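You operate a simulated robot arm through the tools that you are given. There is no shell and no other tool. Be economical: measure what you need, move in short steps, check, and stop when the job is done.

The job below is to be done with a simulated two-armed robot. You get a single attempt, and the scene is never put back.

TASK
Under the lower shelf, swap the ORDER and HOLD cards and hang LOW on the peg between them.

The check looks at the end state, three seconds after you hand in, the way a careful person would. Anything else that was tipped, shoved, dropped, spilled or broken makes it a failure.

THE ROBOT
Two 7-joint arms with fingered hands on one trunk, on a base that drives. Base frame: it is fixed to the floor where the robot stands at the start and does not move with it; the origin is under the middle of the robot, x ahead of it, y to its left, z up. Readings come in mm, rad, newtons and seconds.
The left shoulder is at the start at [20, 182, 1575], the right one opposite. With the tool pointing down near the work surface each hand reaches from about 380 to 780 mm from the robot's upright axis, wherever it stands, measured 20 degrees to its own side. Places, roughly: peg under the far red bin [500, 800, 1400]; peg under the second red bin [600, 500, 1400]; peg under the third red bin [700, 200, 1400]. Payload 3.8 kg a hand.
Tool frame (each hand has its own): the origin (TCP) lies between the finger pads and is the grasp point; the fingertips stand 30 mm ahead of it; z points along the fingers, y is the line along which they close. The gripper opens to 104 mm. The gripper's body begins 35 mm behind the TCP. The gripper is a hand of 4 fingers: y runs from the thumb to the fingers, the wrist lies at [-17, -104, -178] in the tool frame, and closing takes about 1.5 s.
Orientation is that of the tool frame in the base frame, as a unit quaternion [x, y, z, w]. With the fingers straight down and the wrist toward the robot, the tool's x, y and z point along [0, 1, 0], [1, 0, 0] and [0, 0, -1] of the base frame.

THE INTERFACE
- The arms move only by the tool jog_arm. It takes "left_steps", "right_steps" or both (then of equal length, played together; a hand with none holds still); each is a list of rows, each a list of 7 numbers: the finger opening in mm, from 0 to 104, then the shift along the base's x, y, z in mm, then the turn, a rotation vector about the base's x, y, z in rad. In form: [[jaw, tx, ty, tz, wx, wy, wz], ...]. A call has 1 to 10 rows; each row is the pose to reach, as a shift and turn from the pose commanded when the call began. Each row takes 0.2 s and may step no farther than 50 mm and 0.15 rad from the row before; otherwise, or with a gripper value out of range, the whole call is refused. A pose out of reach is approached as far as the arm can. The call stops where the force on the tool passes 40 N (or 10 N more than at its start, if that is more) or the arm is blocked; 0.2 s more then pass. Each finger travels about 72 mm/s and halts on what it meets, pressing with about 22 N; the grip force reading is that of the motor and also rises with nothing between the fingers. The clock runs only during rows and for 0.2 s after the last one: add rows that repeat a pose to give the fingers time. The reply holds the time, the measured pose of the TCP, the force on the tool along the base axes, the opening and the grip force, in the units named above and with some noise, with the torque about the TCP (base axes, N m) and any sound that the robot's microphone picked up.
- Cameras (640 x 400 px; columns grow to the right, rows downward): "scene" is now at [86.4, 46.6, 1768.6]; the picture's right is [0.52, -0.85, 0.00], its down [-0.37, -0.23, -0.90] and it looks along [0.77, 0.47, -0.44] (base axes); focal length 262 px, centre (320, 200). "left" rides on the left gripper at [-66, -90, -126] in its tool frame; the picture's right is [-0.78, -0.30, 0.56], its down [0.57, -0.70, 0.43] and it looks along [0.26, 0.65, 0.71] (tool axes); focal length 275 px, centre (320, 200). "right" rides on the right gripper at [66, -90, -126] in its tool frame; the picture's right is [-0.78, 0.30, -0.56], its down [-0.57, -0.70, 0.42] and it looks along [-0.27, 0.65, 0.71] (tool axes); focal length 275 px, centre (320, 200). There is no depth. A picture from a camera that has moved, and an enlarged one, comes with that camera's place and axes in the base frame and with its lens.
- get_image(camera): a new picture of that camera. It takes no simulated time.
- slide_trunk(by): slides the trunk up (or, below 0, down) by that many mm; the arms and the scene camera ride with it, the base frame stays. It gives what a move gives, with no picture.
- roll_base(legs): drives the robot by 1 to 6 legs, each [ahead, left, turn to the left] in mm, mm and rad, along the robot's own axes; the way and the turn of a leg run together, so that a leg with both is an arc; at most 1500 mm and 3.142 rad a leg. The arms and the cameras ride along, it lands a little off, and it stops where it bumps. It gives what a move gives.
- grasp_type(shape, hand): the hand has 4 fingers and takes this shape, open, in about a second: jaw (thumb against the fingers, like two jaws); tri (thumb and two fingers); tip (a fingertip pinch); poke (one finger out to press); point (the index stretched); flat (the hand flat); cup (the hand cupped); fist (a fist). The gripper value then closes the fingers along that shape, each until it touches; the sizes above hold for jaw. It gives what a move gives, with no picture.
- pan_tilt(pan, tilt): turns the head with the scene camera to pan (to the left, within 1.501 rad either way) and tilt (down, from -0.506 to 1.204), counted from straight ahead of the robot. It gives what a move gives.
- close_up(camera, box): a new picture of the part [left, top, right, bottom] of that camera's present view, enlarged. It takes no simulated time.
- sign_off(): hands the job in; it is judged then, once.

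Go step by step. Nothing tells you exact positions but the pictures and the camera data: compare them with the known pose of the tool, close in by small moves and look again before you grip or let go. The budget is 120 turns and 88 pictures, counting those below and the enlarged ones. Unless the task says otherwise, let go and move clear before handing in, and close with one line.

The tools are called as a command line: name --argument value ..., lists and objects as JSON in quotes. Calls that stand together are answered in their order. jog_arm: Moves the arms, as the interface text tells. Its arguments: {"type":"object","properties":{"left_steps":{"type":"array"},"right_steps":{"type":"array"}},"required":[]} The other tools are called the same way: slide_trunk (by) slides the trunk up or down; grasp_type (shape, hand) gives the hand a shape; roll_base (legs) drives the base; pan_tilt (pan, tilt) turns the head that bears the scene camera; get_image (camera) takes a picture; close_up (camera, box) takes an enlarged picture of a part of a camera's view; sign_off () hands the job in.

At the start:

```text
time_s: 0.0
left_ee_pos: [357.7, 498.7, 1579.7]
left_orientation: [0.706, 0.708, 0.001, 0.0]
left_contact_force: [0.5, -0.9, -0.6]
left_wrist_torque: [0.01, 0.0, 0.01]
left_width: 103.8
left_grip_force: 0.0
left_shape: jaw
right_ee_pos: [297.1, 30.3, 1583.8]
right_orientation: [0.707, 0.707, 0.0, 0.0]
right_contact_force: [-0.3, 0.5, -0.7]
right_wrist_torque: [-0.02, 0.03, -0.03]
right_width: 103.5
right_grip_force: 0.1
right_shape: jaw
trunk travel left (down, up): [-725.0, 31.0]
robot x, y, heading: [4.0, -0.4, 0.002]
head pan, tilt: [0.545, 0.452]
```

scene: 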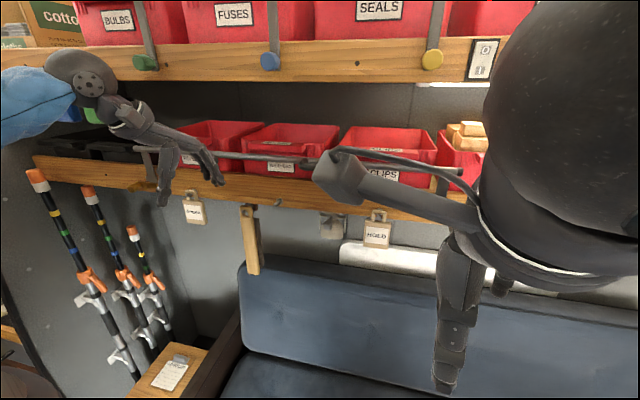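
right: 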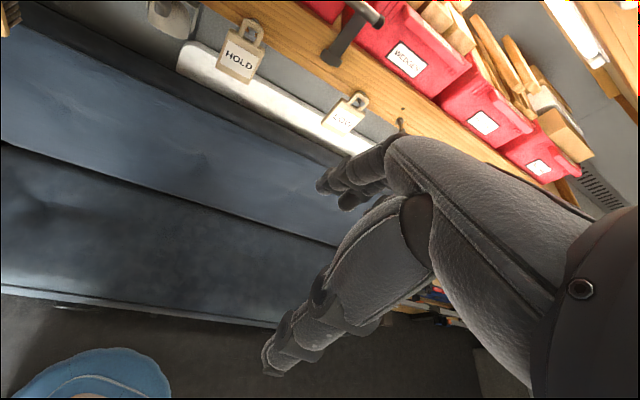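
left: 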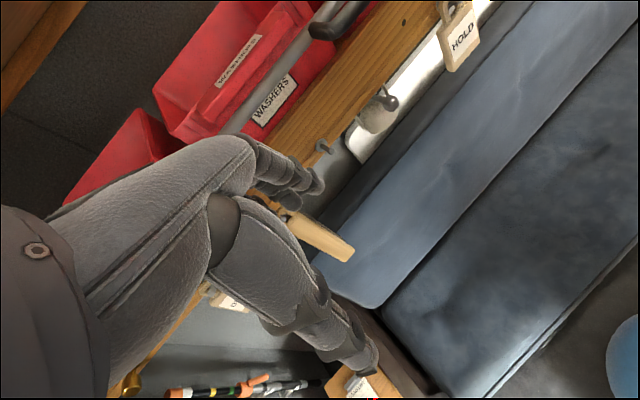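

I see a lower shelf with cards hanging from pegs: ORDER at left, a wooden item, HOLD further right, and LOW beyond. I'll take enlarged views to find the pegs.

close_up --camera "scene" --box '[160, 140, 320, 280]'

close_up --camera "scene" --box '[290, 140, 450, 280]'

close_up --camera "right" --box '[130, 0, 450, 200]'

close_up --camera "left" --box '[220, 0, 540, 200]'

```text
2.86 times, centred on (240, 210) of scene
camera zoom: at [86.4, 46.6, 1768.6], right [0.52, -0.85, 0.0], down [-0.37, -0.23, -0.9], along [0.77, 0.47, -0.44], focal length 749 px, centre (549, 171)
```

zoom: 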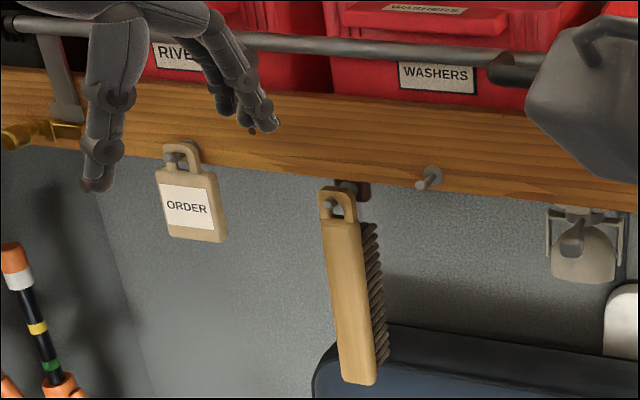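

```text
2.86 times, centred on (370, 210) of scene
camera zoom: at [86.4, 46.6, 1768.6], right [0.52, -0.85, 0.0], down [-0.37, -0.23, -0.9], along [0.77, 0.47, -0.44], focal length 749 px, centre (177, 171)
```

zoom: 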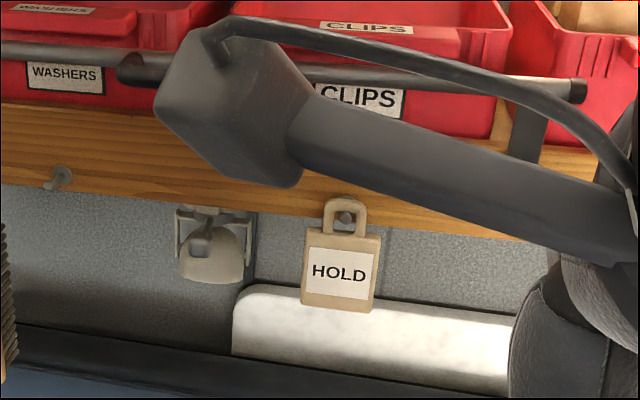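

```text
2.00 times, centred on (290, 100) of right
camera zoom: at [207.1, 97.1, 1709.0], right [0.3, -0.78, 0.56], down [-0.7, -0.57, -0.42], along [0.65, -0.27, -0.71], focal length 551 px, centre (380, 400)
```

zoom: 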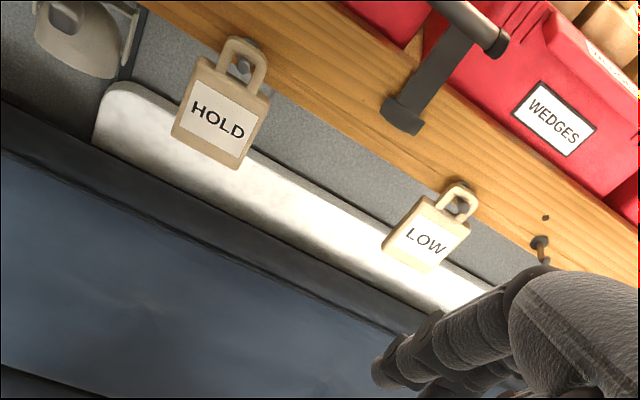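

```text
2.00 times, centred on (380, 100) of left
camera zoom: at [269.3, 432.8, 1705.7], right [-0.3, -0.78, -0.56], down [-0.7, 0.57, -0.43], along [0.65, 0.27, -0.71], focal length 551 px, centre (200, 400)
```

zoom: 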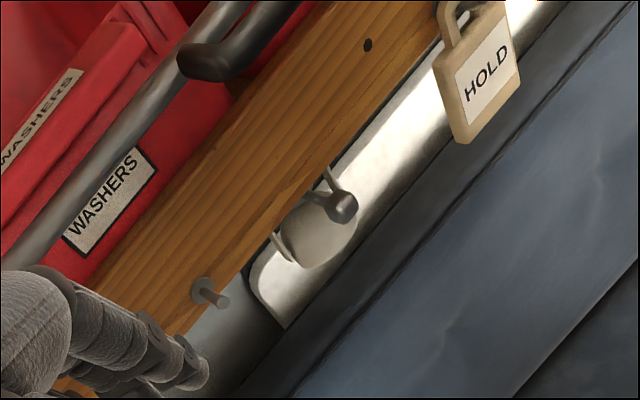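

HOLD's peg is near [675, 228, 1435], the free peg near [580, 489, 1437], ORDER's near [490, 723, 1435] and LOW's near [738, 0, 1435]. That puts the shelf edge about 0.35 rad off square, so I turn the robot to face it and look around before driving.

roll_base --legs '[[0, 0, 0.35]]'

pan_tilt --pan 0.0 --tilt 0.55

get_image --camera "scene"

```text
time_s: 1.5
left_ee_pos: [166.1, 591.4, 1579.4]
left_orientation: [0.574, 0.819, 0.0, -0.001]
left_contact_force: [-0.6, 1.1, -0.3]
left_wrist_torque: [-0.01, 0.0, -0.01]
left_width: 103.6
left_grip_force: 0.0
left_shape: jaw
right_ee_pos: [269.3, 129.8, 1585.5]
right_orientation: [0.573, 0.819, 0.0, 0.0]
right_contact_force: [-0.7, -0.1, 0.9]
right_wrist_torque: [0.0, -0.02, -0.08]
right_width: 103.7
right_grip_force: 0.1
right_shape: jaw
trunk travel left (down, up): [-725.0, 31.0]
robot x, y, heading: [1.4, -1.3, 0.348]
head pan, tilt: [0.545, 0.452]
```

```text
time_s: 2.4
left_ee_pos: [166.6, 591.1, 1579.0]
left_orientation: [0.574, 0.819, 0.0, 0.001]
left_contact_force: [-0.4, 0.9, -0.5]
left_wrist_torque: [0.0, 0.03, 0.0]
left_width: 103.7
left_grip_force: 0.0
left_shape: jaw
right_ee_pos: [268.0, 130.5, 1584.5]
right_orientation: [0.574, 0.819, -0.001, 0.0]
right_contact_force: [0.1, 0.1, -0.8]
right_wrist_torque: [0.03, 0.04, 0.01]
right_width: 103.7
right_grip_force: 0.0
right_shape: jaw
trunk travel left (down, up): [-725.0, 31.0]
robot x, y, heading: [-2.8, 0.3, 0.351]
head pan, tilt: [0.0, 0.55]
```

```text
80 pictures are left
camera scene: at [91.6, 33.2, 1759.7], right [0.34, -0.94, 0.0], down [-0.49, -0.18, -0.85], along [0.8, 0.29, -0.52], focal length 262 px, centre (320, 200)
```

scene: 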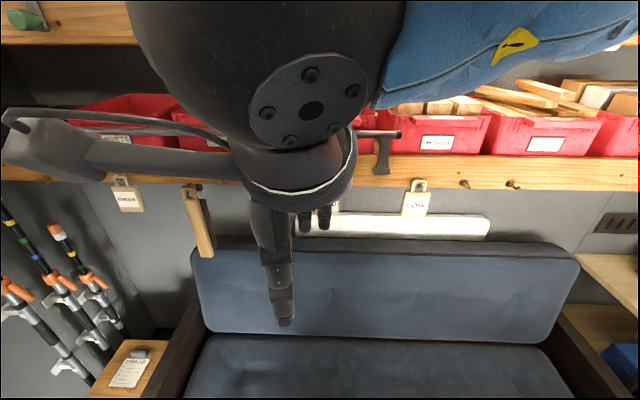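

The shelf edge now runs level in the picture, so the heading is right. I'll swing the right hand to point at the shelf with its fingers closing sideways, moving it right towards LOW.

jog_arm --right_steps '[[104, 6.9, -18.8, 0, 0.0515, 0.1107, -0.0864], [104, 13.7, -37.6, 0, 0.103, 0.2215, -0.1727], [104, 20.6, -56.4, 0, 0.1545, 0.3322, -0.2591], [104, 27.4, -75.2, 0, 0.206, 0.443, -0.3455], [104, 34.3, -94, 0, 0.2575, 0.5537, -0.4319], [104, 41.2, -112.8, 0, 0.309, 0.6645, -0.5182], [104, 48, -131.6, 0, 0.3605, 0.7752, -0.6046], [104, 54.9, -150.4, 0, 0.412, 0.886, -0.691], [104, 61.7, -169.2, 0, 0.4635, 0.9967, -0.7773], [104, 68.6, -188, 0, 0.515, 1.1075, -0.8637]]'

```text
time_s: 4.6
left_ee_pos: [165.9, 590.6, 1580.2]
left_orientation: [0.573, 0.819, 0.001, 0.0]
left_contact_force: [-0.2, -0.8, 0.3]
left_wrist_torque: [-0.01, -0.02, 0.01]
left_width: 103.6
left_grip_force: 0.1
left_shape: jaw
right_ee_pos: [337.7, -60.2, 1584.0]
right_orientation: [0.742, 0.374, -0.097, -0.548]
right_contact_force: [0.3, -0.7, 0.0]
right_wrist_torque: [0.03, 0.0, -0.01]
right_width: 103.7
right_grip_force: 0.0
right_shape: jaw
trunk travel left (down, up): [-725.0, 31.0]
robot x, y, heading: [1.4, 1.7, 0.351]
head pan, tilt: [0.0, 0.55]
```

The right hand is turning as planned. I finish the turn and lower it to in front of LOW.

jog_arm --right_steps '[[104, 18, -4.3, -23, 0.0515, 0.1107, -0.0864], [104, 36, -8.6, -46, 0.103, 0.2215, -0.1727], [104, 54, -12.9, -69, 0.1545, 0.3322, -0.2591], [104, 72, -17.2, -92, 0.206, 0.443, -0.3455], [104, 90, -21.5, -115, 0.206, 0.443, -0.3455], [104, 108, -25.8, -138, 0.206, 0.443, -0.3455], [104, 126, -30.1, -161, 0.206, 0.443, -0.3455], [104, 144.6, -34.5, -184, 0.206, 0.443, -0.3455]]'

get_image --camera "right"

get_image --camera "scene"

```text
time_s: 6.4
left_ee_pos: [166.5, 592.2, 1580.6]
left_orientation: [0.574, 0.819, 0.0, 0.0]
left_contact_force: [-0.8, 0.4, 0.0]
left_wrist_torque: [0.01, 0.03, 0.03]
left_width: 103.6
left_grip_force: 0.0
left_shape: jaw
right_ee_pos: [483.6, -94.4, 1399.9]
right_orientation: [0.696, 0.122, -0.124, -0.696]
right_contact_force: [-0.3, -0.8, 0.1]
right_wrist_torque: [0.03, -0.01, 0.0]
right_width: 104.0
right_grip_force: 0.0
right_shape: jaw
trunk travel left (down, up): [-725.0, 31.0]
robot x, y, heading: [-3.3, -0.3, 0.349]
head pan, tilt: [0.0, 0.55]
```

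```text
79 pictures are left
camera right: at [588.4, -188.2, 1489.1], right [-0.54, -0.79, -0.29], down [-0.68, 0.2, 0.7], along [-0.49, 0.58, -0.65], focal length 275 px, centre (320, 200)
```

right: 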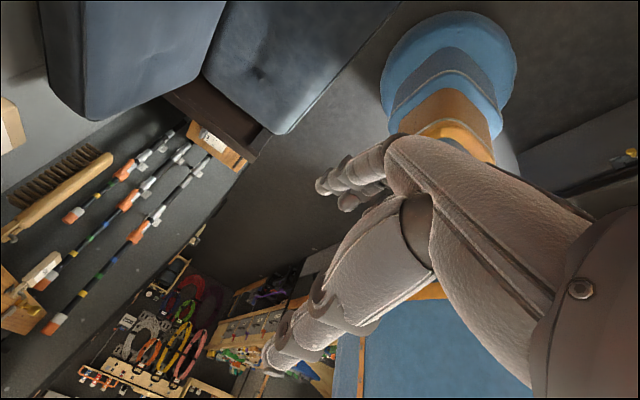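

```text
78 pictures are left
camera scene: at [92.7, 33.0, 1759.6], right [0.34, -0.94, 0.0], down [-0.49, -0.18, -0.85], along [0.8, 0.29, -0.52], focal length 262 px, centre (320, 200)
```

scene: 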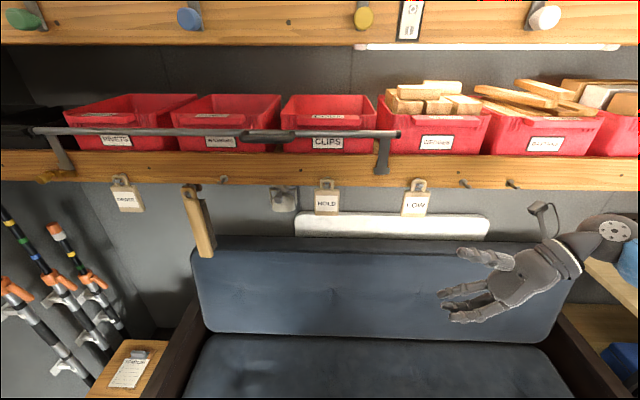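

My rotation went the other way: the fingers point left along the shelf with the closing axis vertical. A side pinch through the card's thickness suits this better, since the brush hangs close to the middle peg. I roll the hand 90° so the fingers go behind the card and the thumb in front.

jog_arm --right_steps '[[104, 2.7, -7.5, 0, 0.049, -0.1342, 0], [104, 5.5, -15, 0, 0.0979, -0.2683, 0], [104, 8.2, -22.6, 0, 0.1469, -0.4025, 0], [104, 11, -30, 0, 0.1958, -0.5366, 0], [104, 13.7, -37.6, 0, 0.2448, -0.6708, 0], [104, 16.4, -45.1, 0, 0.2938, -0.8049, 0], [104, 19.2, -52.6, 0, 0.3427, -0.939, 0], [104, 21.9, -60.2, 0, 0.3917, -1.0732, 0], [104, 24.7, -67.7, 0, 0.4406, -1.2074, 0], [104, 27.4, -75.2, 0, 0.4896, -1.3415, 0]]'

jog_arm --right_steps '[[104, 0, 0, 0, 0.025, -0.067, 0], [104, 0, 0, 0, 0.049, -0.1342, 0]]'

get_image --camera "right"

get_image --camera "scene"

```text
time_s: 8.6
left_ee_pos: [165.4, 590.9, 1580.5]
left_orientation: [0.574, 0.819, 0.0, 0.001]
left_contact_force: [-0.7, -0.7, -0.2]
left_wrist_torque: [0.01, 0.01, 0.01]
left_width: 103.8
left_grip_force: 0.0
left_shape: jaw
right_ee_pos: [509.2, -167.4, 1399.5]
right_orientation: [-0.446, -0.549, -0.362, 0.607]
right_contact_force: [-0.2, 0.4, 0.1]
right_wrist_torque: [-0.06, 0.03, 0.0]
right_width: 103.9
right_grip_force: 0.0
right_shape: jaw
trunk travel left (down, up): [-725.0, 31.0]
robot x, y, heading: [-1.1, 0.1, 0.35]
head pan, tilt: [0.0, 0.55]
```

```text
time_s: 9.2
left_ee_pos: [166.5, 592.2, 1579.5]
left_orientation: [0.574, 0.819, 0.0, 0.0]
left_contact_force: [-0.8, 0.6, 0.0]
left_wrist_torque: [0.01, -0.02, 0.0]
left_width: 103.8
left_grip_force: 0.2
left_shape: jaw
right_ee_pos: [508.5, -168.5, 1399.4]
right_orientation: [0.405, 0.579, 0.406, -0.579]
right_contact_force: [-0.1, -0.3, -1.0]
right_wrist_torque: [0.01, 0.0, 0.01]
right_width: 103.9
right_grip_force: 0.0
right_shape: jaw
trunk travel left (down, up): [-725.0, 31.0]
robot x, y, heading: [-1.8, -1.0, 0.349]
head pan, tilt: [0.0, 0.55]
```

```text
77 pictures are left
camera right: at [468.2, -315.6, 1465.7], right [0.47, -0.42, -0.78], down [-0.8, 0.16, -0.57], along [0.37, 0.89, -0.27], focal length 275 px, centre (320, 200)
```

right: 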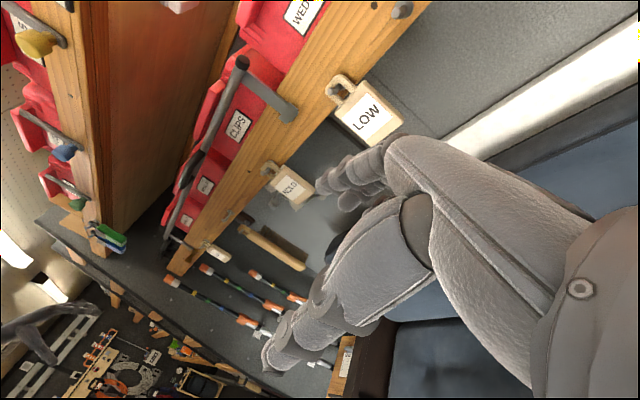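

```text
76 pictures are left
camera scene: at [91.8, 33.3, 1759.7], right [0.34, -0.94, 0.0], down [-0.49, -0.18, -0.85], along [0.8, 0.29, -0.52], focal length 262 px, centre (320, 200)
```

scene: 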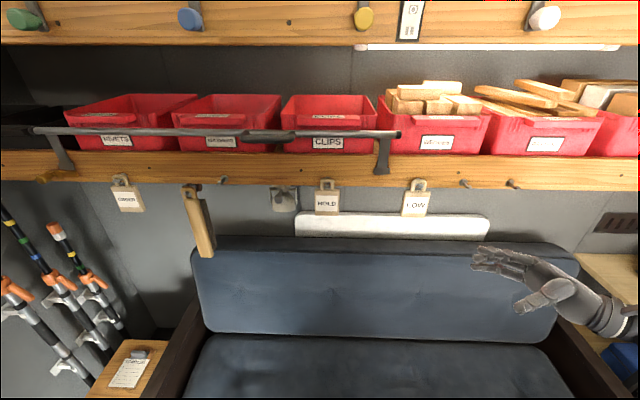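

The hand now points left along the shelf with thumb nearer the robot. I zoom on LOW from both cameras to place it.

close_up --camera "right" --box '[250, 40, 410, 140]'

close_up --camera "scene" --box '[360, 150, 520, 250]'

close_up --camera "scene" --box '[160, 150, 350, 270]'

```text
4.00 times, centred on (330, 90) of right
camera zoom: at [468.2, -315.6, 1465.7], right [0.47, -0.42, -0.78], down [-0.8, 0.16, -0.57], along [0.37, 0.89, -0.27], focal length 1101 px, centre (280, 640)
```

zoom: 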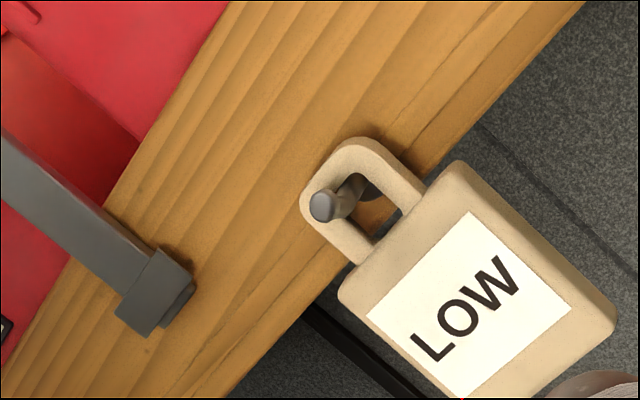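

```text
4.00 times, centred on (440, 200) of scene
camera zoom: at [91.8, 33.3, 1759.7], right [0.34, -0.94, 0.0], down [-0.49, -0.18, -0.85], along [0.8, 0.29, -0.52], focal length 1049 px, centre (-160, 200)
```

zoom: 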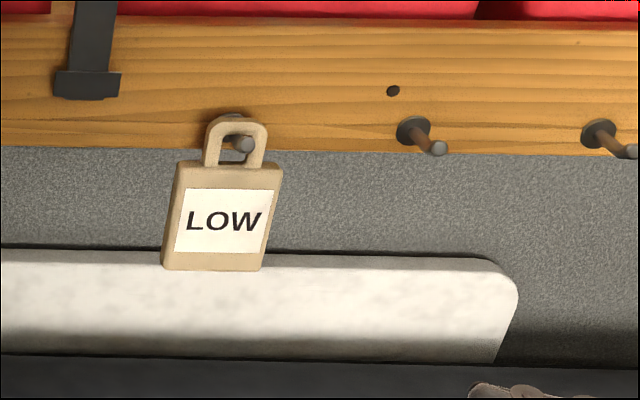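

```text
3.33 times, centred on (255, 210) of scene
camera zoom: at [91.8, 33.3, 1759.7], right [0.34, -0.94, 0.0], down [-0.49, -0.18, -0.85], along [0.8, 0.29, -0.52], focal length 874 px, centre (537, 167)
```

zoom: 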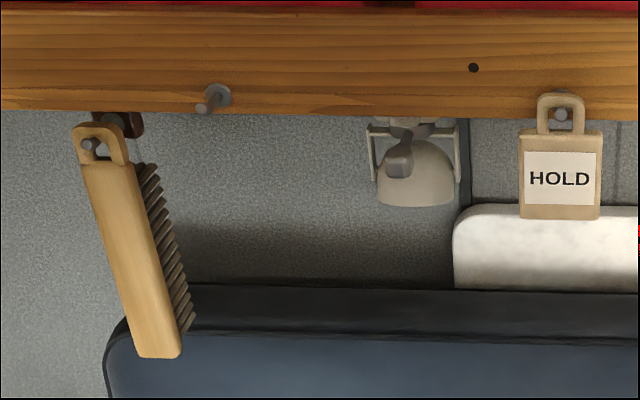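

LOW's peg tip comes out at about [735, -7, 1438] in base axes. The peg slopes up about 15°, the card body spans z 1338–1419 and is about 65 mm wide, and the shelf's underside is near 1417. I'll move the hand lower and closer, to the right of LOW.

jog_arm --right_steps '[[80, 34.7, 9.9, -8.2, 0, 0, 0], [80, 69.4, 19.7, -16.4, 0, 0, 0], [80, 104.2, 29.6, -24.6, 0, 0, 0], [80, 138.9, 39.4, -32.8, 0, 0, 0], [80, 173.6, 49.3, -41, 0, 0, 0]]'

get_image --camera "right"

close_up --camera "scene" --box '[370, 140, 610, 290]'

```text
time_s: 10.4
left_ee_pos: [163.9, 592.3, 1580.5]
left_orientation: [0.574, 0.819, 0.0, 0.0]
left_contact_force: [0.5, 0.7, 0.3]
left_wrist_torque: [-0.01, -0.04, 0.01]
left_width: 103.7
left_grip_force: 0.1
left_shape: jaw
right_ee_pos: [646.5, -129.1, 1366.9]
right_orientation: [-0.406, -0.579, -0.405, 0.58]
right_contact_force: [0.2, 0.6, 0.3]
right_wrist_torque: [-0.02, -0.02, -0.02]
right_width: 80.1
right_grip_force: 0.1
right_shape: jaw
right hand out of reach, approached as far as the arm can: row 5
trunk travel left (down, up): [-725.0, 31.0]
robot x, y, heading: [1.8, 1.5, 0.351]
head pan, tilt: [0.0, 0.55]
```

```text
72 pictures are left
camera right: at [606.0, -277.3, 1432.5], right [0.47, -0.42, -0.78], down [-0.81, 0.16, -0.57], along [0.36, 0.89, -0.27], focal length 275 px, centre (320, 200)
```

right: 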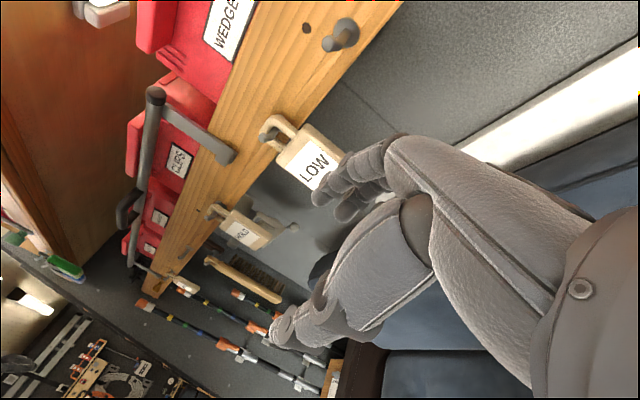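

```text
2.67 times, centred on (490, 215) of scene
camera zoom: at [90.6, 32.6, 1759.8], right [0.34, -0.94, 0.0], down [-0.49, -0.18, -0.85], along [0.8, 0.29, -0.52], focal length 699 px, centre (-133, 160)
```

zoom: 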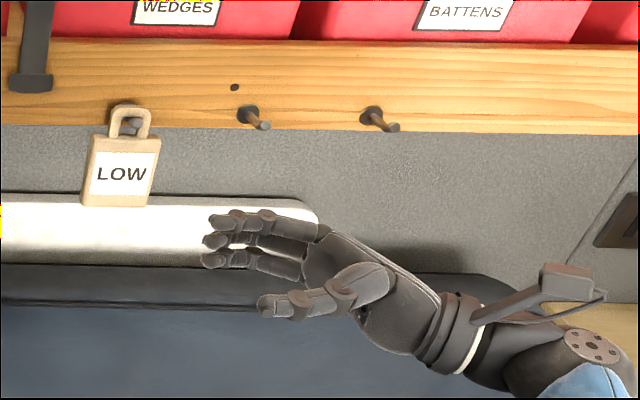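

The hand stops short because LOW is out of reach from this spot. The area to the right is clear, so I drive right and slightly ahead.

roll_base --legs '[[0, -190, 0], [50, 0, 0]]'

get_image --camera "right"

get_image --camera "scene"

```text
time_s: 12.5
left_ee_pos: [271.1, 430.9, 1581.2]
left_orientation: [0.573, 0.82, 0.001, 0.001]
left_contact_force: [0.5, 0.5, 0.1]
left_wrist_torque: [0.0, -0.03, 0.01]
left_width: 103.7
left_grip_force: 0.2
left_shape: jaw
right_ee_pos: [754.0, -290.3, 1369.5]
right_orientation: [0.405, 0.58, 0.405, -0.58]
right_contact_force: [-0.1, -0.2, -0.1]
right_wrist_torque: [-0.02, 0.0, 0.0]
right_width: 80.3
right_grip_force: 0.1
right_shape: jaw
trunk travel left (down, up): [-725.0, 31.0]
robot x, y, heading: [112.6, -161.3, 0.345]
head pan, tilt: [0.0, 0.55]
```

```text
70 pictures are left
camera right: at [712.8, -438.1, 1434.6], right [0.47, -0.42, -0.78], down [-0.8, 0.16, -0.57], along [0.36, 0.89, -0.27], focal length 275 px, centre (320, 200)
```

right: 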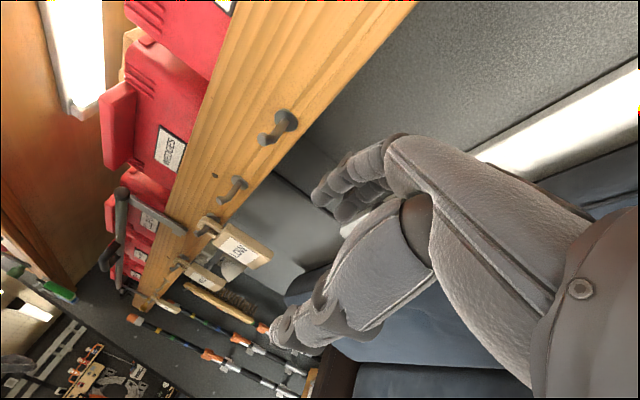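

```text
69 pictures are left
camera scene: at [196.5, -128.0, 1760.1], right [0.34, -0.94, 0.0], down [-0.49, -0.18, -0.85], along [0.8, 0.29, -0.52], focal length 262 px, centre (320, 200)
```

scene: 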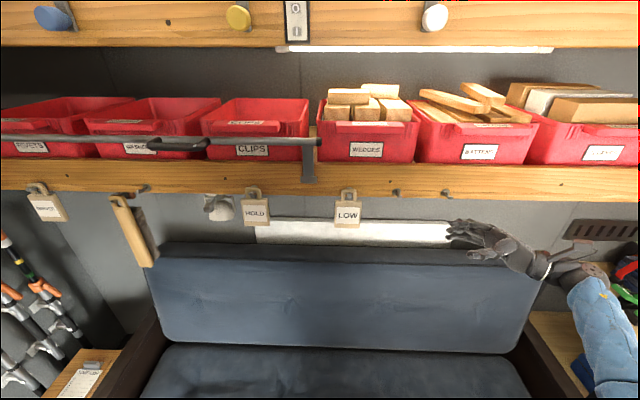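

Now LOW is within reach and the hand is right of it. I move left to beside the card, still in front of the pegs.

jog_arm --right_steps '[[70, -12.7, 34.8, -1.8, 0, 0, 0], [70, -25.3, 69.5, -3.6, 0, 0, 0], [70, -38, 104.3, -5.4, 0, 0, 0], [70, -50.6, 139, -7.2, 0, 0, 0], [70, -63.3, 173.8, -9, 0, 0, 0]]'

close_up --camera "scene" --box '[300, 160, 500, 285]'

get_image --camera "right"

```text
time_s: 13.7
left_ee_pos: [275.6, 431.6, 1580.4]
left_orientation: [0.573, 0.819, 0.0, 0.0]
left_contact_force: [0.1, 0.5, 0.5]
left_wrist_torque: [0.0, 0.03, 0.03]
left_width: 103.7
left_grip_force: 0.1
left_shape: jaw
right_ee_pos: [695.8, -116.0, 1356.5]
right_orientation: [-0.406, -0.579, -0.404, 0.581]
right_contact_force: [0.2, -0.2, -0.5]
right_wrist_torque: [-0.03, -0.01, 0.04]
right_width: 70.1
right_grip_force: 0.1
right_shape: jaw
trunk travel left (down, up): [-725.0, 31.0]
robot x, y, heading: [111.0, -160.3, 0.352]
head pan, tilt: [0.0, 0.55]
```

```text
3.20 times, centred on (400, 222) of scene
camera zoom: at [202.8, -126.9, 1759.7], right [0.34, -0.94, 0.0], down [-0.49, -0.18, -0.85], along [0.8, 0.29, -0.52], focal length 839 px, centre (64, 128)
```

zoom: 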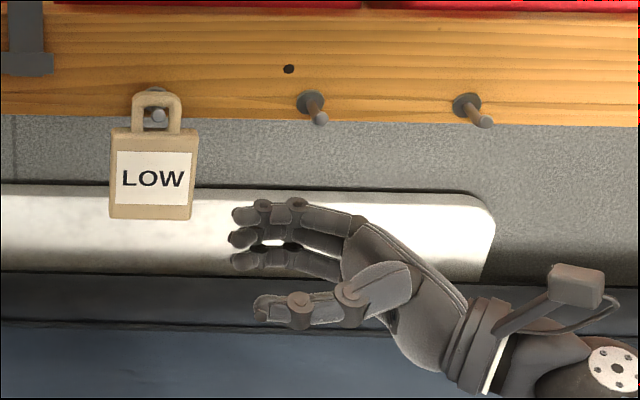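

```text
67 pictures are left
camera right: at [655.0, -263.5, 1422.8], right [0.47, -0.42, -0.78], down [-0.81, 0.16, -0.57], along [0.36, 0.89, -0.27], focal length 275 px, centre (320, 200)
```

right: 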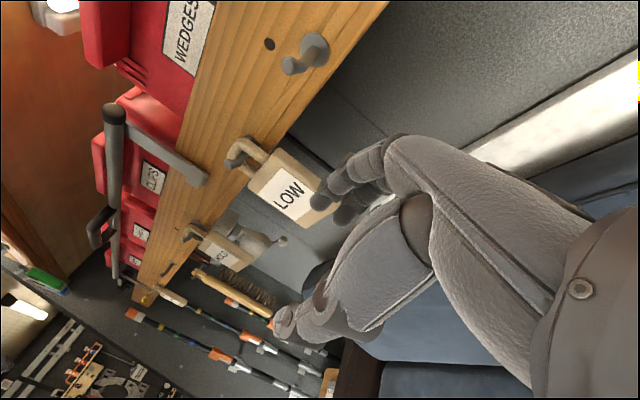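

Beside LOW now with the TCP about 87 mm right and 84 mm short of the card's plane. I move in to the plane, right of the card and below the shelf, and look.

jog_arm --right_steps '[[70, 26.3, 9.6, 1, 0, 0, 0], [70, 52.6, 19.1, 2, 0, 0, 0], [70, 78.9, 28.7, 3, 0, 0, 0]]'

close_up --camera "scene" --box '[300, 160, 460, 260]'

close_up --camera "right" --box '[160, 80, 400, 230]'

```text
time_s: 14.5
left_ee_pos: [275.9, 432.0, 1579.1]
left_orientation: [0.572, 0.82, -0.001, 0.001]
left_contact_force: [0.7, -0.3, -0.6]
left_wrist_torque: [-0.01, 0.0, 0.02]
left_width: 103.7
left_grip_force: 0.1
left_shape: jaw
right_ee_pos: [764.9, -89.0, 1358.9]
right_orientation: [-0.407, -0.579, -0.404, 0.58]
right_contact_force: [0.9, 0.4, -0.7]
right_wrist_torque: [0.0, 0.04, -0.01]
right_width: 70.3
right_grip_force: 0.0
right_shape: jaw
right hand out of reach, approached as far as the arm can: row 3
trunk travel left (down, up): [-725.0, 31.0]
robot x, y, heading: [111.0, -161.0, 0.347]
head pan, tilt: [0.0, 0.55]
```

```text
4.00 times, centred on (380, 210) of scene
camera zoom: at [202.6, -126.4, 1759.7], right [0.34, -0.94, 0.0], down [-0.49, -0.18, -0.85], along [0.8, 0.29, -0.52], focal length 1049 px, centre (80, 160)
```

zoom: 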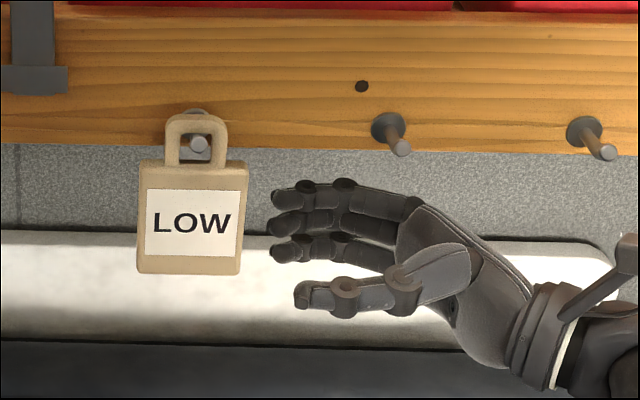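

```text
2.67 times, centred on (280, 155) of right
camera zoom: at [724.5, -237.4, 1425.6], right [0.47, -0.42, -0.78], down [-0.81, 0.16, -0.57], along [0.36, 0.89, -0.27], focal length 734 px, centre (427, 320)
```

zoom: 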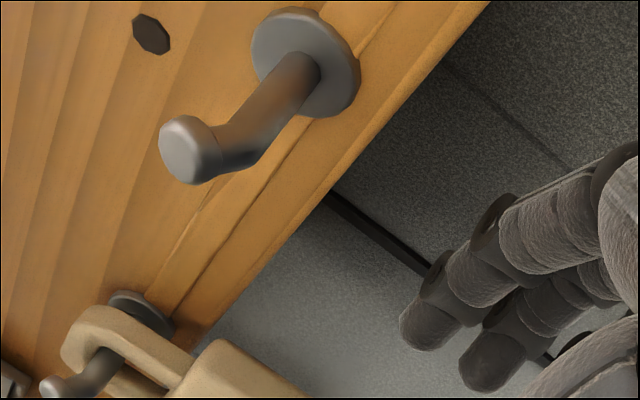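

The arm is at its limit about 10 mm short. Before driving nearer I check the floor and bench in front of the base.

pan_tilt --pan 0 --tilt 1.2

get_image --camera "scene"

```text
time_s: 15.5
left_ee_pos: [276.1, 431.3, 1580.2]
left_orientation: [0.572, 0.82, 0.0, 0.0]
left_contact_force: [1.0, 0.6, 0.4]
left_wrist_torque: [0.0, 0.03, 0.0]
left_width: 103.6
left_grip_force: 0.0
left_shape: jaw
right_ee_pos: [765.7, -91.3, 1359.7]
right_orientation: [-0.406, -0.579, -0.404, 0.58]
right_contact_force: [0.2, 0.2, 0.2]
right_wrist_torque: [0.0, 0.0, -0.01]
right_width: 70.3
right_grip_force: 0.1
right_shape: jaw
trunk travel left (down, up): [-725.0, 31.0]
robot x, y, heading: [112.5, -164.1, 0.347]
head pan, tilt: [0.0, 1.201]
```

```text
64 pictures are left
camera scene: at [171.1, -139.5, 1710.6], right [0.34, -0.94, 0.0], down [-0.88, -0.32, -0.36], along [0.34, 0.12, -0.93], focal length 262 px, centre (320, 200)
```

scene: 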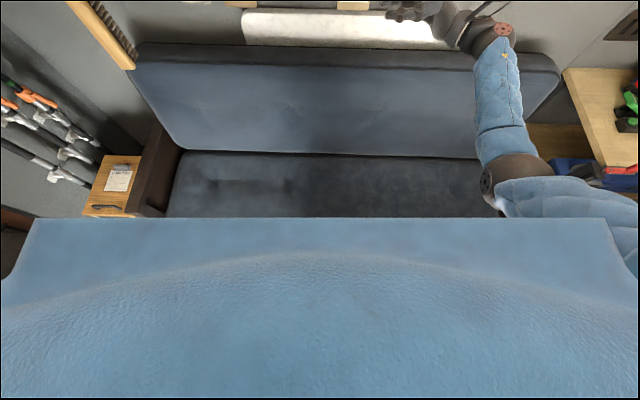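

The seat front looks 100 mm or more beyond the base, so 60 mm ahead is safe. I draw the hand back first, then drive and restore the head.

jog_arm --right_steps '[[70, -37.6, -13.7, 0, 0, 0, 0], [70, -65.8, -23.9, 0, 0, 0, 0]]'

roll_base --legs '[[60, 0, 0]]'

pan_tilt --pan 0 --tilt 0.55

close_up --camera "scene" --box '[300, 160, 460, 260]'

```text
time_s: 16.1
left_ee_pos: [275.2, 430.2, 1581.0]
left_orientation: [0.572, 0.82, 0.001, 0.0]
left_contact_force: [0.0, 0.7, -0.7]
left_wrist_torque: [0.01, -0.02, -0.01]
left_width: 103.6
left_grip_force: 0.0
left_shape: jaw
right_ee_pos: [697.9, -115.6, 1361.5]
right_orientation: [-0.405, -0.58, -0.404, 0.58]
right_contact_force: [-0.4, 0.2, 0.0]
right_wrist_torque: [-0.01, 0.02, -0.01]
right_width: 70.1
right_grip_force: 0.1
right_shape: jaw
trunk travel left (down, up): [-725.0, 31.0]
robot x, y, heading: [109.7, -161.8, 0.347]
head pan, tilt: [0.0, 1.201]
```

```text
time_s: 17.1
left_ee_pos: [329.6, 450.0, 1581.1]
left_orientation: [0.573, 0.82, 0.002, 0.0]
left_contact_force: [-0.4, -0.3, 0.7]
left_wrist_torque: [0.02, 0.0, 0.02]
left_width: 103.6
left_grip_force: 0.0
left_shape: jaw
right_ee_pos: [752.1, -96.5, 1361.1]
right_orientation: [0.405, 0.58, 0.405, -0.579]
right_contact_force: [-0.7, -0.2, 0.7]
right_wrist_torque: [-0.02, 0.0, -0.02]
right_width: 70.5
right_grip_force: 0.1
right_shape: jaw
trunk travel left (down, up): [-725.0, 31.0]
robot x, y, heading: [166.7, -141.4, 0.359]
head pan, tilt: [0.0, 1.201]
```

```text
time_s: 18.1
left_ee_pos: [328.5, 451.3, 1580.8]
left_orientation: [0.572, 0.82, 0.001, 0.001]
left_contact_force: [0.0, 0.2, 0.0]
left_wrist_torque: [-0.02, -0.02, 0.01]
left_width: 103.8
left_grip_force: 0.0
left_shape: jaw
right_ee_pos: [752.3, -96.1, 1361.9]
right_orientation: [0.405, 0.58, 0.405, -0.579]
right_contact_force: [-0.2, -0.5, -0.3]
right_wrist_torque: [0.0, 0.0, -0.02]
right_width: 70.3
right_grip_force: 0.0
right_shape: jaw
trunk travel left (down, up): [-725.0, 31.0]
robot x, y, heading: [168.3, -139.8, 0.346]
head pan, tilt: [0.0, 0.55]
```

```text
4.00 times, centred on (380, 210) of scene
camera zoom: at [256.2, -108.7, 1759.8], right [0.34, -0.94, 0.0], down [-0.49, -0.18, -0.85], along [0.8, 0.29, -0.52], focal length 1049 px, centre (80, 160)
```

zoom: 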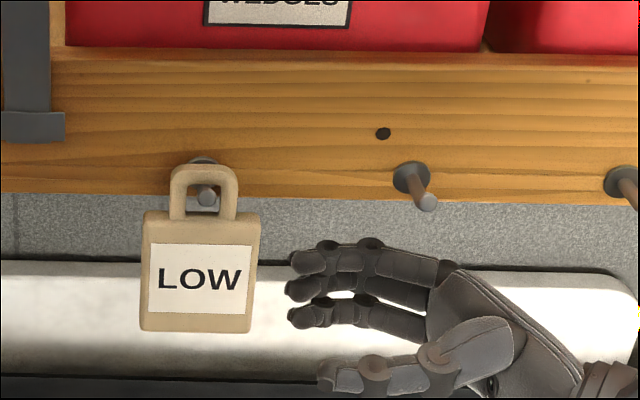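

In reach now: the TCP is 24 mm short of the card plane and about 88 mm right of its centre. I go forward and then slide the fingers around the card's right half.

jog_arm --right_steps '[[70, 22.6, 8.2, 2, 0, 0, 0], [70, 12, 37.3, 2, 0, 0, 0], [70, 1.4, 66.5, 2, 0, 0, 0], [70, 1.4, 66.5, 2, 0, 0, 0]]'

close_up --camera "scene" --box '[300, 160, 460, 260]'

close_up --camera "right" --box '[160, 80, 400, 230]'

```text
time_s: 19.1
left_ee_pos: [333.6, 450.1, 1581.7]
left_orientation: [0.572, 0.82, 0.0, -0.001]
left_contact_force: [0.3, 0.7, 0.5]
left_wrist_torque: [0.03, 0.02, 0.01]
left_width: 103.6
left_grip_force: 0.1
left_shape: jaw
right_ee_pos: [756.4, -28.0, 1362.8]
right_orientation: [-0.406, -0.579, -0.404, 0.58]
right_contact_force: [0.3, 0.2, 0.1]
right_wrist_torque: [0.0, -0.01, -0.02]
right_width: 70.3
right_grip_force: 0.0
right_shape: jaw
trunk travel left (down, up): [-725.0, 31.0]
robot x, y, heading: [167.5, -142.5, 0.349]
head pan, tilt: [0.0, 0.55]
```

```text
4.00 times, centred on (380, 210) of scene
camera zoom: at [259.0, -108.5, 1759.7], right [0.34, -0.94, 0.0], down [-0.49, -0.18, -0.85], along [0.8, 0.29, -0.52], focal length 1049 px, centre (80, 160)
```

zoom: 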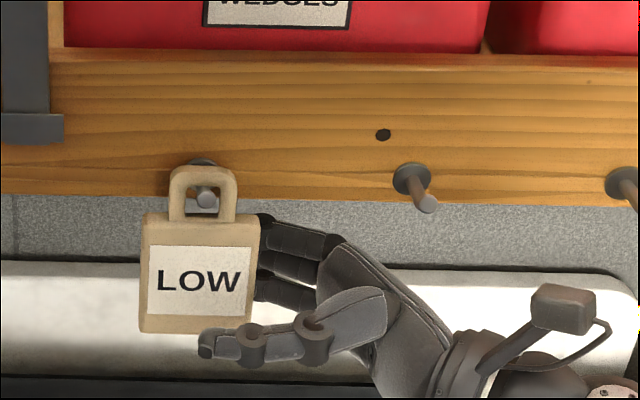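

```text
2.67 times, centred on (280, 155) of right
camera zoom: at [715.9, -176.2, 1428.2], right [0.47, -0.42, -0.78], down [-0.81, 0.16, -0.57], along [0.36, 0.89, -0.27], focal length 734 px, centre (427, 320)
```

zoom: 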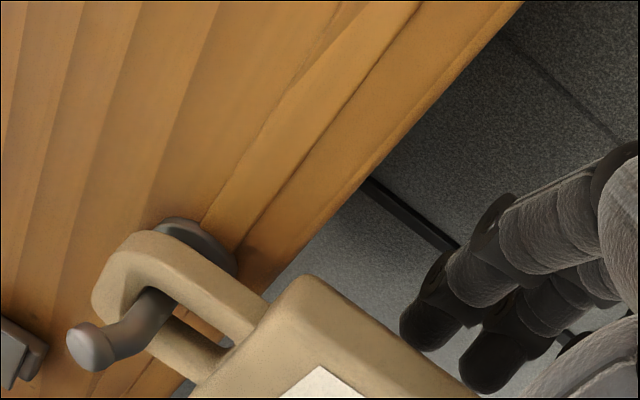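

The fingers are behind the card and the thumb in front at mid-height. I close on it.

jog_arm --right_steps '[[5, 0, 0, 0, 0, 0, 0], [5, 0, 0, 0, 0, 0, 0], [5, 0, 0, 0, 0, 0, 0], [5, 0, 0, 0, 0, 0, 0], [5, 0, 0, 0, 0, 0, 0], [5, 0, 0, 0, 0, 0, 0], [5, 0, 0, 0, 0, 0, 0]]'

close_up --camera "scene" --box '[300, 160, 460, 260]'

close_up --camera "right" --box '[160, 80, 400, 230]'

```text
time_s: 20.7
left_ee_pos: [330.6, 450.4, 1581.2]
left_orientation: [0.572, 0.82, 0.001, 0.001]
left_contact_force: [0.4, -0.1, 0.1]
left_wrist_torque: [0.02, 0.01, -0.01]
left_width: 103.9
left_grip_force: 0.0
left_shape: jaw
right_ee_pos: [756.4, -27.4, 1363.8]
right_orientation: [-0.406, -0.579, -0.404, 0.58]
right_contact_force: [-0.2, -1.2, 0.8]
right_wrist_torque: [0.04, -0.02, -0.03]
right_width: 12.0
right_grip_force: 21.7
right_shape: jaw
trunk travel left (down, up): [-725.0, 31.0]
robot x, y, heading: [163.0, -141.3, 0.353]
head pan, tilt: [0.0, 0.55]
```

```text
4.00 times, centred on (380, 210) of scene
camera zoom: at [258.3, -107.9, 1759.7], right [0.34, -0.94, 0.0], down [-0.49, -0.18, -0.85], along [0.8, 0.29, -0.52], focal length 1049 px, centre (80, 160)
```

zoom: 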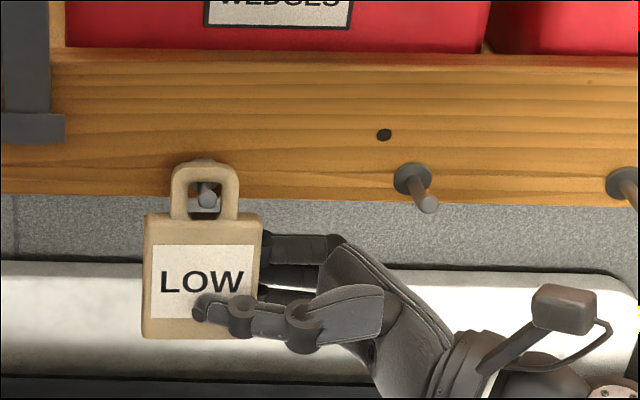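

```text
2.67 times, centred on (280, 155) of right
camera zoom: at [715.4, -176.1, 1428.4], right [0.47, -0.42, -0.78], down [-0.81, 0.16, -0.57], along [0.36, 0.89, -0.27], focal length 734 px, centre (427, 320)
```

zoom: 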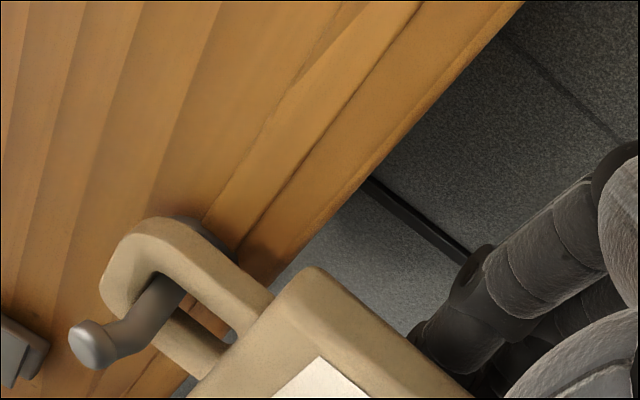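

LOW is gripped, 12 mm thick. I lift slightly and pull outward along the peg's upward slope in small steps.

jog_arm --right_steps '[[5, 0, 0, 6, 0, 0, 0], [5, -7.5, -2.7, 9, 0, 0, 0], [5, -15, -5.5, 11, 0, 0, 0], [5, -22.6, -8.2, 12, 0, 0, 0]]'

close_up --camera "scene" --box '[300, 160, 460, 260]'

close_up --camera "right" --box '[160, 80, 400, 230]'

```text
time_s: 21.7
left_ee_pos: [331.7, 449.8, 1581.9]
left_orientation: [0.572, 0.82, 0.001, 0.001]
left_contact_force: [0.8, -0.3, -0.3]
left_wrist_torque: [0.0, -0.02, 0.03]
left_width: 103.6
left_grip_force: 0.0
left_shape: jaw
right_ee_pos: [733.7, -35.3, 1375.5]
right_orientation: [-0.406, -0.578, -0.405, 0.581]
right_contact_force: [-0.9, 0.5, -0.6]
right_wrist_torque: [-0.01, 0.02, 0.01]
right_width: 11.7
right_grip_force: 21.9
right_shape: jaw
trunk travel left (down, up): [-725.0, 31.0]
robot x, y, heading: [166.3, -141.2, 0.352]
head pan, tilt: [0.0, 0.55]
```

```text
4.00 times, centred on (380, 210) of scene
camera zoom: at [258.2, -108.1, 1759.7], right [0.34, -0.94, 0.0], down [-0.49, -0.18, -0.85], along [0.8, 0.29, -0.52], focal length 1049 px, centre (80, 160)
```

zoom: 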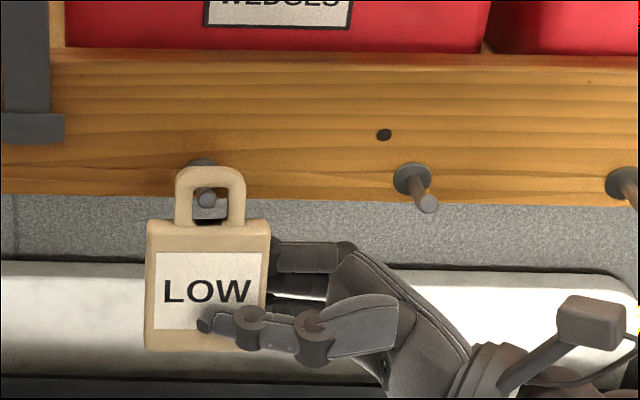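

```text
2.67 times, centred on (280, 155) of right
camera zoom: at [692.6, -184.4, 1440.5], right [0.47, -0.42, -0.78], down [-0.81, 0.16, -0.57], along [0.36, 0.89, -0.27], focal length 734 px, centre (427, 320)
```

zoom: 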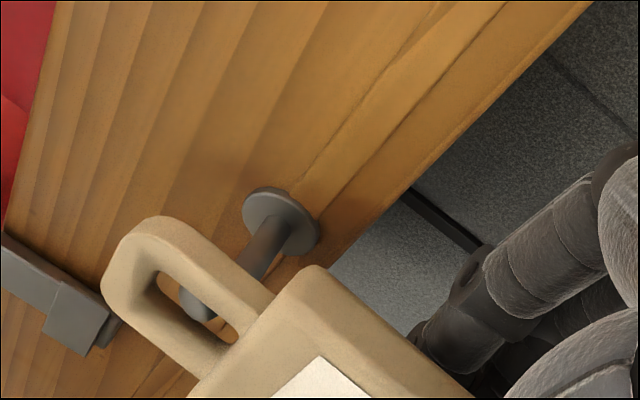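

The loop has cleared the peg tip without force. I pull LOW well away from the shelf.

jog_arm --right_steps '[[5, -37.6, -13.7, 0, 0, 0, 0], [5, -75.2, -27.4, 0, 0, 0, 0], [5, -112.8, -41, 0, 0, 0, 0]]'

pan_tilt --pan 0.6 --tilt 0.7

get_image --camera "scene"

```text
time_s: 22.5
left_ee_pos: [331.3, 452.0, 1581.1]
left_orientation: [0.572, 0.82, 0.001, 0.001]
left_contact_force: [0.3, 0.0, -0.5]
left_wrist_torque: [0.04, -0.01, -0.03]
left_width: 104.0
left_grip_force: 0.2
left_shape: jaw
right_ee_pos: [620.5, -77.2, 1375.8]
right_orientation: [-0.405, -0.579, -0.404, 0.581]
right_contact_force: [0.0, 0.2, -0.2]
right_wrist_torque: [-0.03, -0.03, -0.01]
right_width: 11.3
right_grip_force: 22.2
right_shape: jaw
trunk travel left (down, up): [-725.0, 31.0]
robot x, y, heading: [167.5, -141.2, 0.355]
head pan, tilt: [0.0, 0.55]
```

```text
time_s: 23.5
left_ee_pos: [331.7, 451.0, 1580.0]
left_orientation: [0.572, 0.82, 0.001, 0.0]
left_contact_force: [-0.3, -0.3, 0.3]
left_wrist_torque: [-0.01, -0.02, 0.0]
left_width: 103.8
left_grip_force: 0.1
left_shape: jaw
right_ee_pos: [621.6, -78.0, 1374.6]
right_orientation: [-0.407, -0.579, -0.404, 0.58]
right_contact_force: [0.1, 0.2, -1.2]
right_wrist_torque: [-0.01, 0.01, -0.03]
right_width: 11.3
right_grip_force: 22.2
right_shape: jaw
trunk travel left (down, up): [-725.0, 31.0]
robot x, y, heading: [165.6, -139.0, 0.35]
head pan, tilt: [0.6, 0.7]
```

```text
56 pictures are left
camera scene: at [223.4, -69.7, 1746.6], right [0.81, -0.58, 0.0], down [-0.37, -0.52, -0.77], along [0.45, 0.62, -0.64], focal length 262 px, centre (320, 200)
```

scene: 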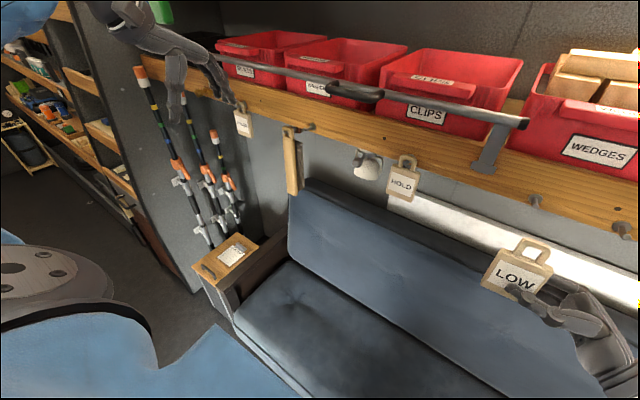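

LOW is held clear of the shelf. I tuck the left hand in a little and drive left towards the middle peg; the floor that way is open.

jog_arm --left_steps '[[104, -6, -42, 0, 0, 0, 0], [104, -12, -84, 0, 0, 0, 0], [104, -18, -126, 0, 0, 0, 0], [104, -23.9, -168.4, 0, 0, 0, 0]]'

roll_base --legs '[[-15, 510, 0]]'

pan_tilt --pan 0 --tilt 0.55

get_image --camera "scene"

```text
time_s: 24.5
left_ee_pos: [307.6, 280.8, 1581.0]
left_orientation: [0.572, 0.82, 0.001, 0.0]
left_contact_force: [-0.2, 0.4, 0.5]
left_wrist_torque: [0.0, 0.04, -0.01]
left_width: 103.6
left_grip_force: 0.1
left_shape: jaw
right_ee_pos: [621.4, -78.1, 1374.3]
right_orientation: [-0.406, -0.579, -0.404, 0.58]
right_contact_force: [-0.3, -0.5, 0.1]
right_wrist_torque: [0.02, -0.01, 0.01]
right_width: 11.9
right_grip_force: 22.6
right_shape: jaw
trunk travel left (down, up): [-725.0, 31.0]
robot x, y, heading: [170.1, -143.2, 0.353]
head pan, tilt: [0.6, 0.7]
```

```text
time_s: 27.5
left_ee_pos: [119.9, 755.1, 1580.0]
left_orientation: [0.574, 0.819, 0.001, 0.0]
left_contact_force: [0.1, 0.5, -0.9]
left_wrist_torque: [0.02, -0.03, 0.0]
left_width: 103.6
left_grip_force: 0.1
left_shape: jaw
right_ee_pos: [432.5, 393.7, 1374.3]
right_orientation: [-0.407, -0.578, -0.406, 0.579]
right_contact_force: [-0.2, -0.3, -0.6]
right_wrist_torque: [-0.01, -0.01, 0.01]
right_width: 11.6
right_grip_force: 22.7
right_shape: jaw
trunk travel left (down, up): [-725.0, 31.0]
robot x, y, heading: [-22.7, 333.0, 0.344]
head pan, tilt: [0.6, 0.7]
```

```text
time_s: 28.5
left_ee_pos: [120.0, 756.3, 1581.1]
left_orientation: [0.573, 0.819, 0.001, 0.001]
left_contact_force: [-0.2, 0.1, -0.9]
left_wrist_torque: [0.01, -0.01, 0.03]
left_width: 103.8
left_grip_force: 0.1
left_shape: jaw
right_ee_pos: [432.6, 396.9, 1374.2]
right_orientation: [-0.408, -0.579, -0.404, 0.579]
right_contact_force: [-0.9, -0.2, -0.7]
right_wrist_torque: [-0.02, 0.0, -0.01]
right_width: 11.7
right_grip_force: 22.3
right_shape: jaw
trunk travel left (down, up): [-725.0, 31.0]
robot x, y, heading: [-19.4, 332.4, 0.35]
head pan, tilt: [0.0, 0.55]
```

```text
55 pictures are left
camera scene: at [70.4, 364.9, 1759.7], right [0.34, -0.94, 0.0], down [-0.49, -0.18, -0.85], along [0.8, 0.29, -0.52], focal length 262 px, centre (320, 200)
```

scene: 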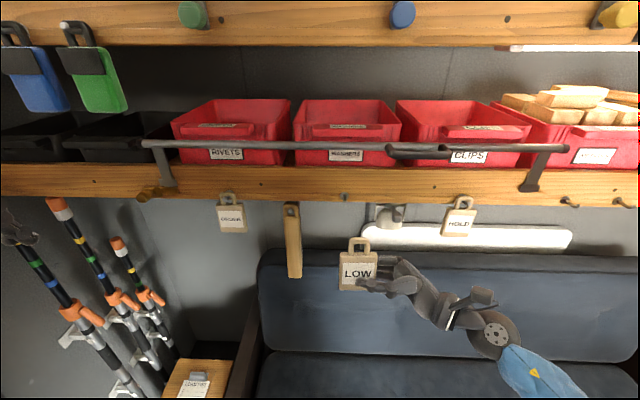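

LOW is now in front of the middle peg, with the brush to the left. I zoom on the peg to measure it.

close_up --camera "scene" --box '[270, 170, 430, 270]'

close_up --camera "right" --box '[140, 40, 380, 190]'

```text
4.00 times, centred on (350, 220) of scene
camera zoom: at [70.4, 364.9, 1759.7], right [0.34, -0.94, 0.0], down [-0.49, -0.18, -0.85], along [0.8, 0.29, -0.52], focal length 1049 px, centre (200, 120)
```

zoom: 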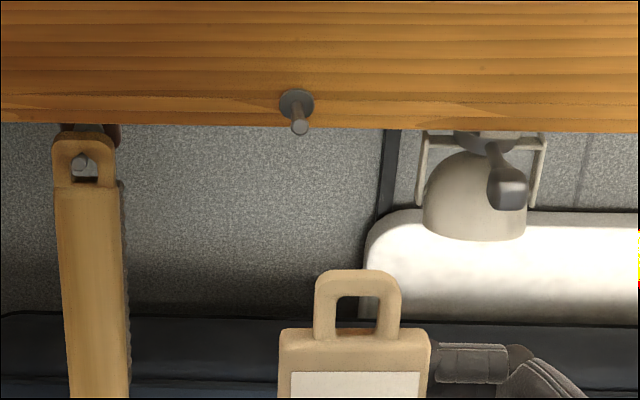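

```text
2.67 times, centred on (260, 115) of right
camera zoom: at [391.8, 247.4, 1439.8], right [0.47, -0.42, -0.78], down [-0.81, 0.16, -0.57], along [0.37, 0.89, -0.27], focal length 734 px, centre (480, 427)
```

zoom: 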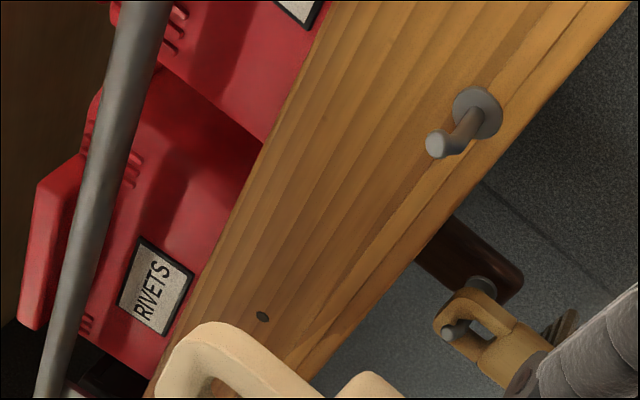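

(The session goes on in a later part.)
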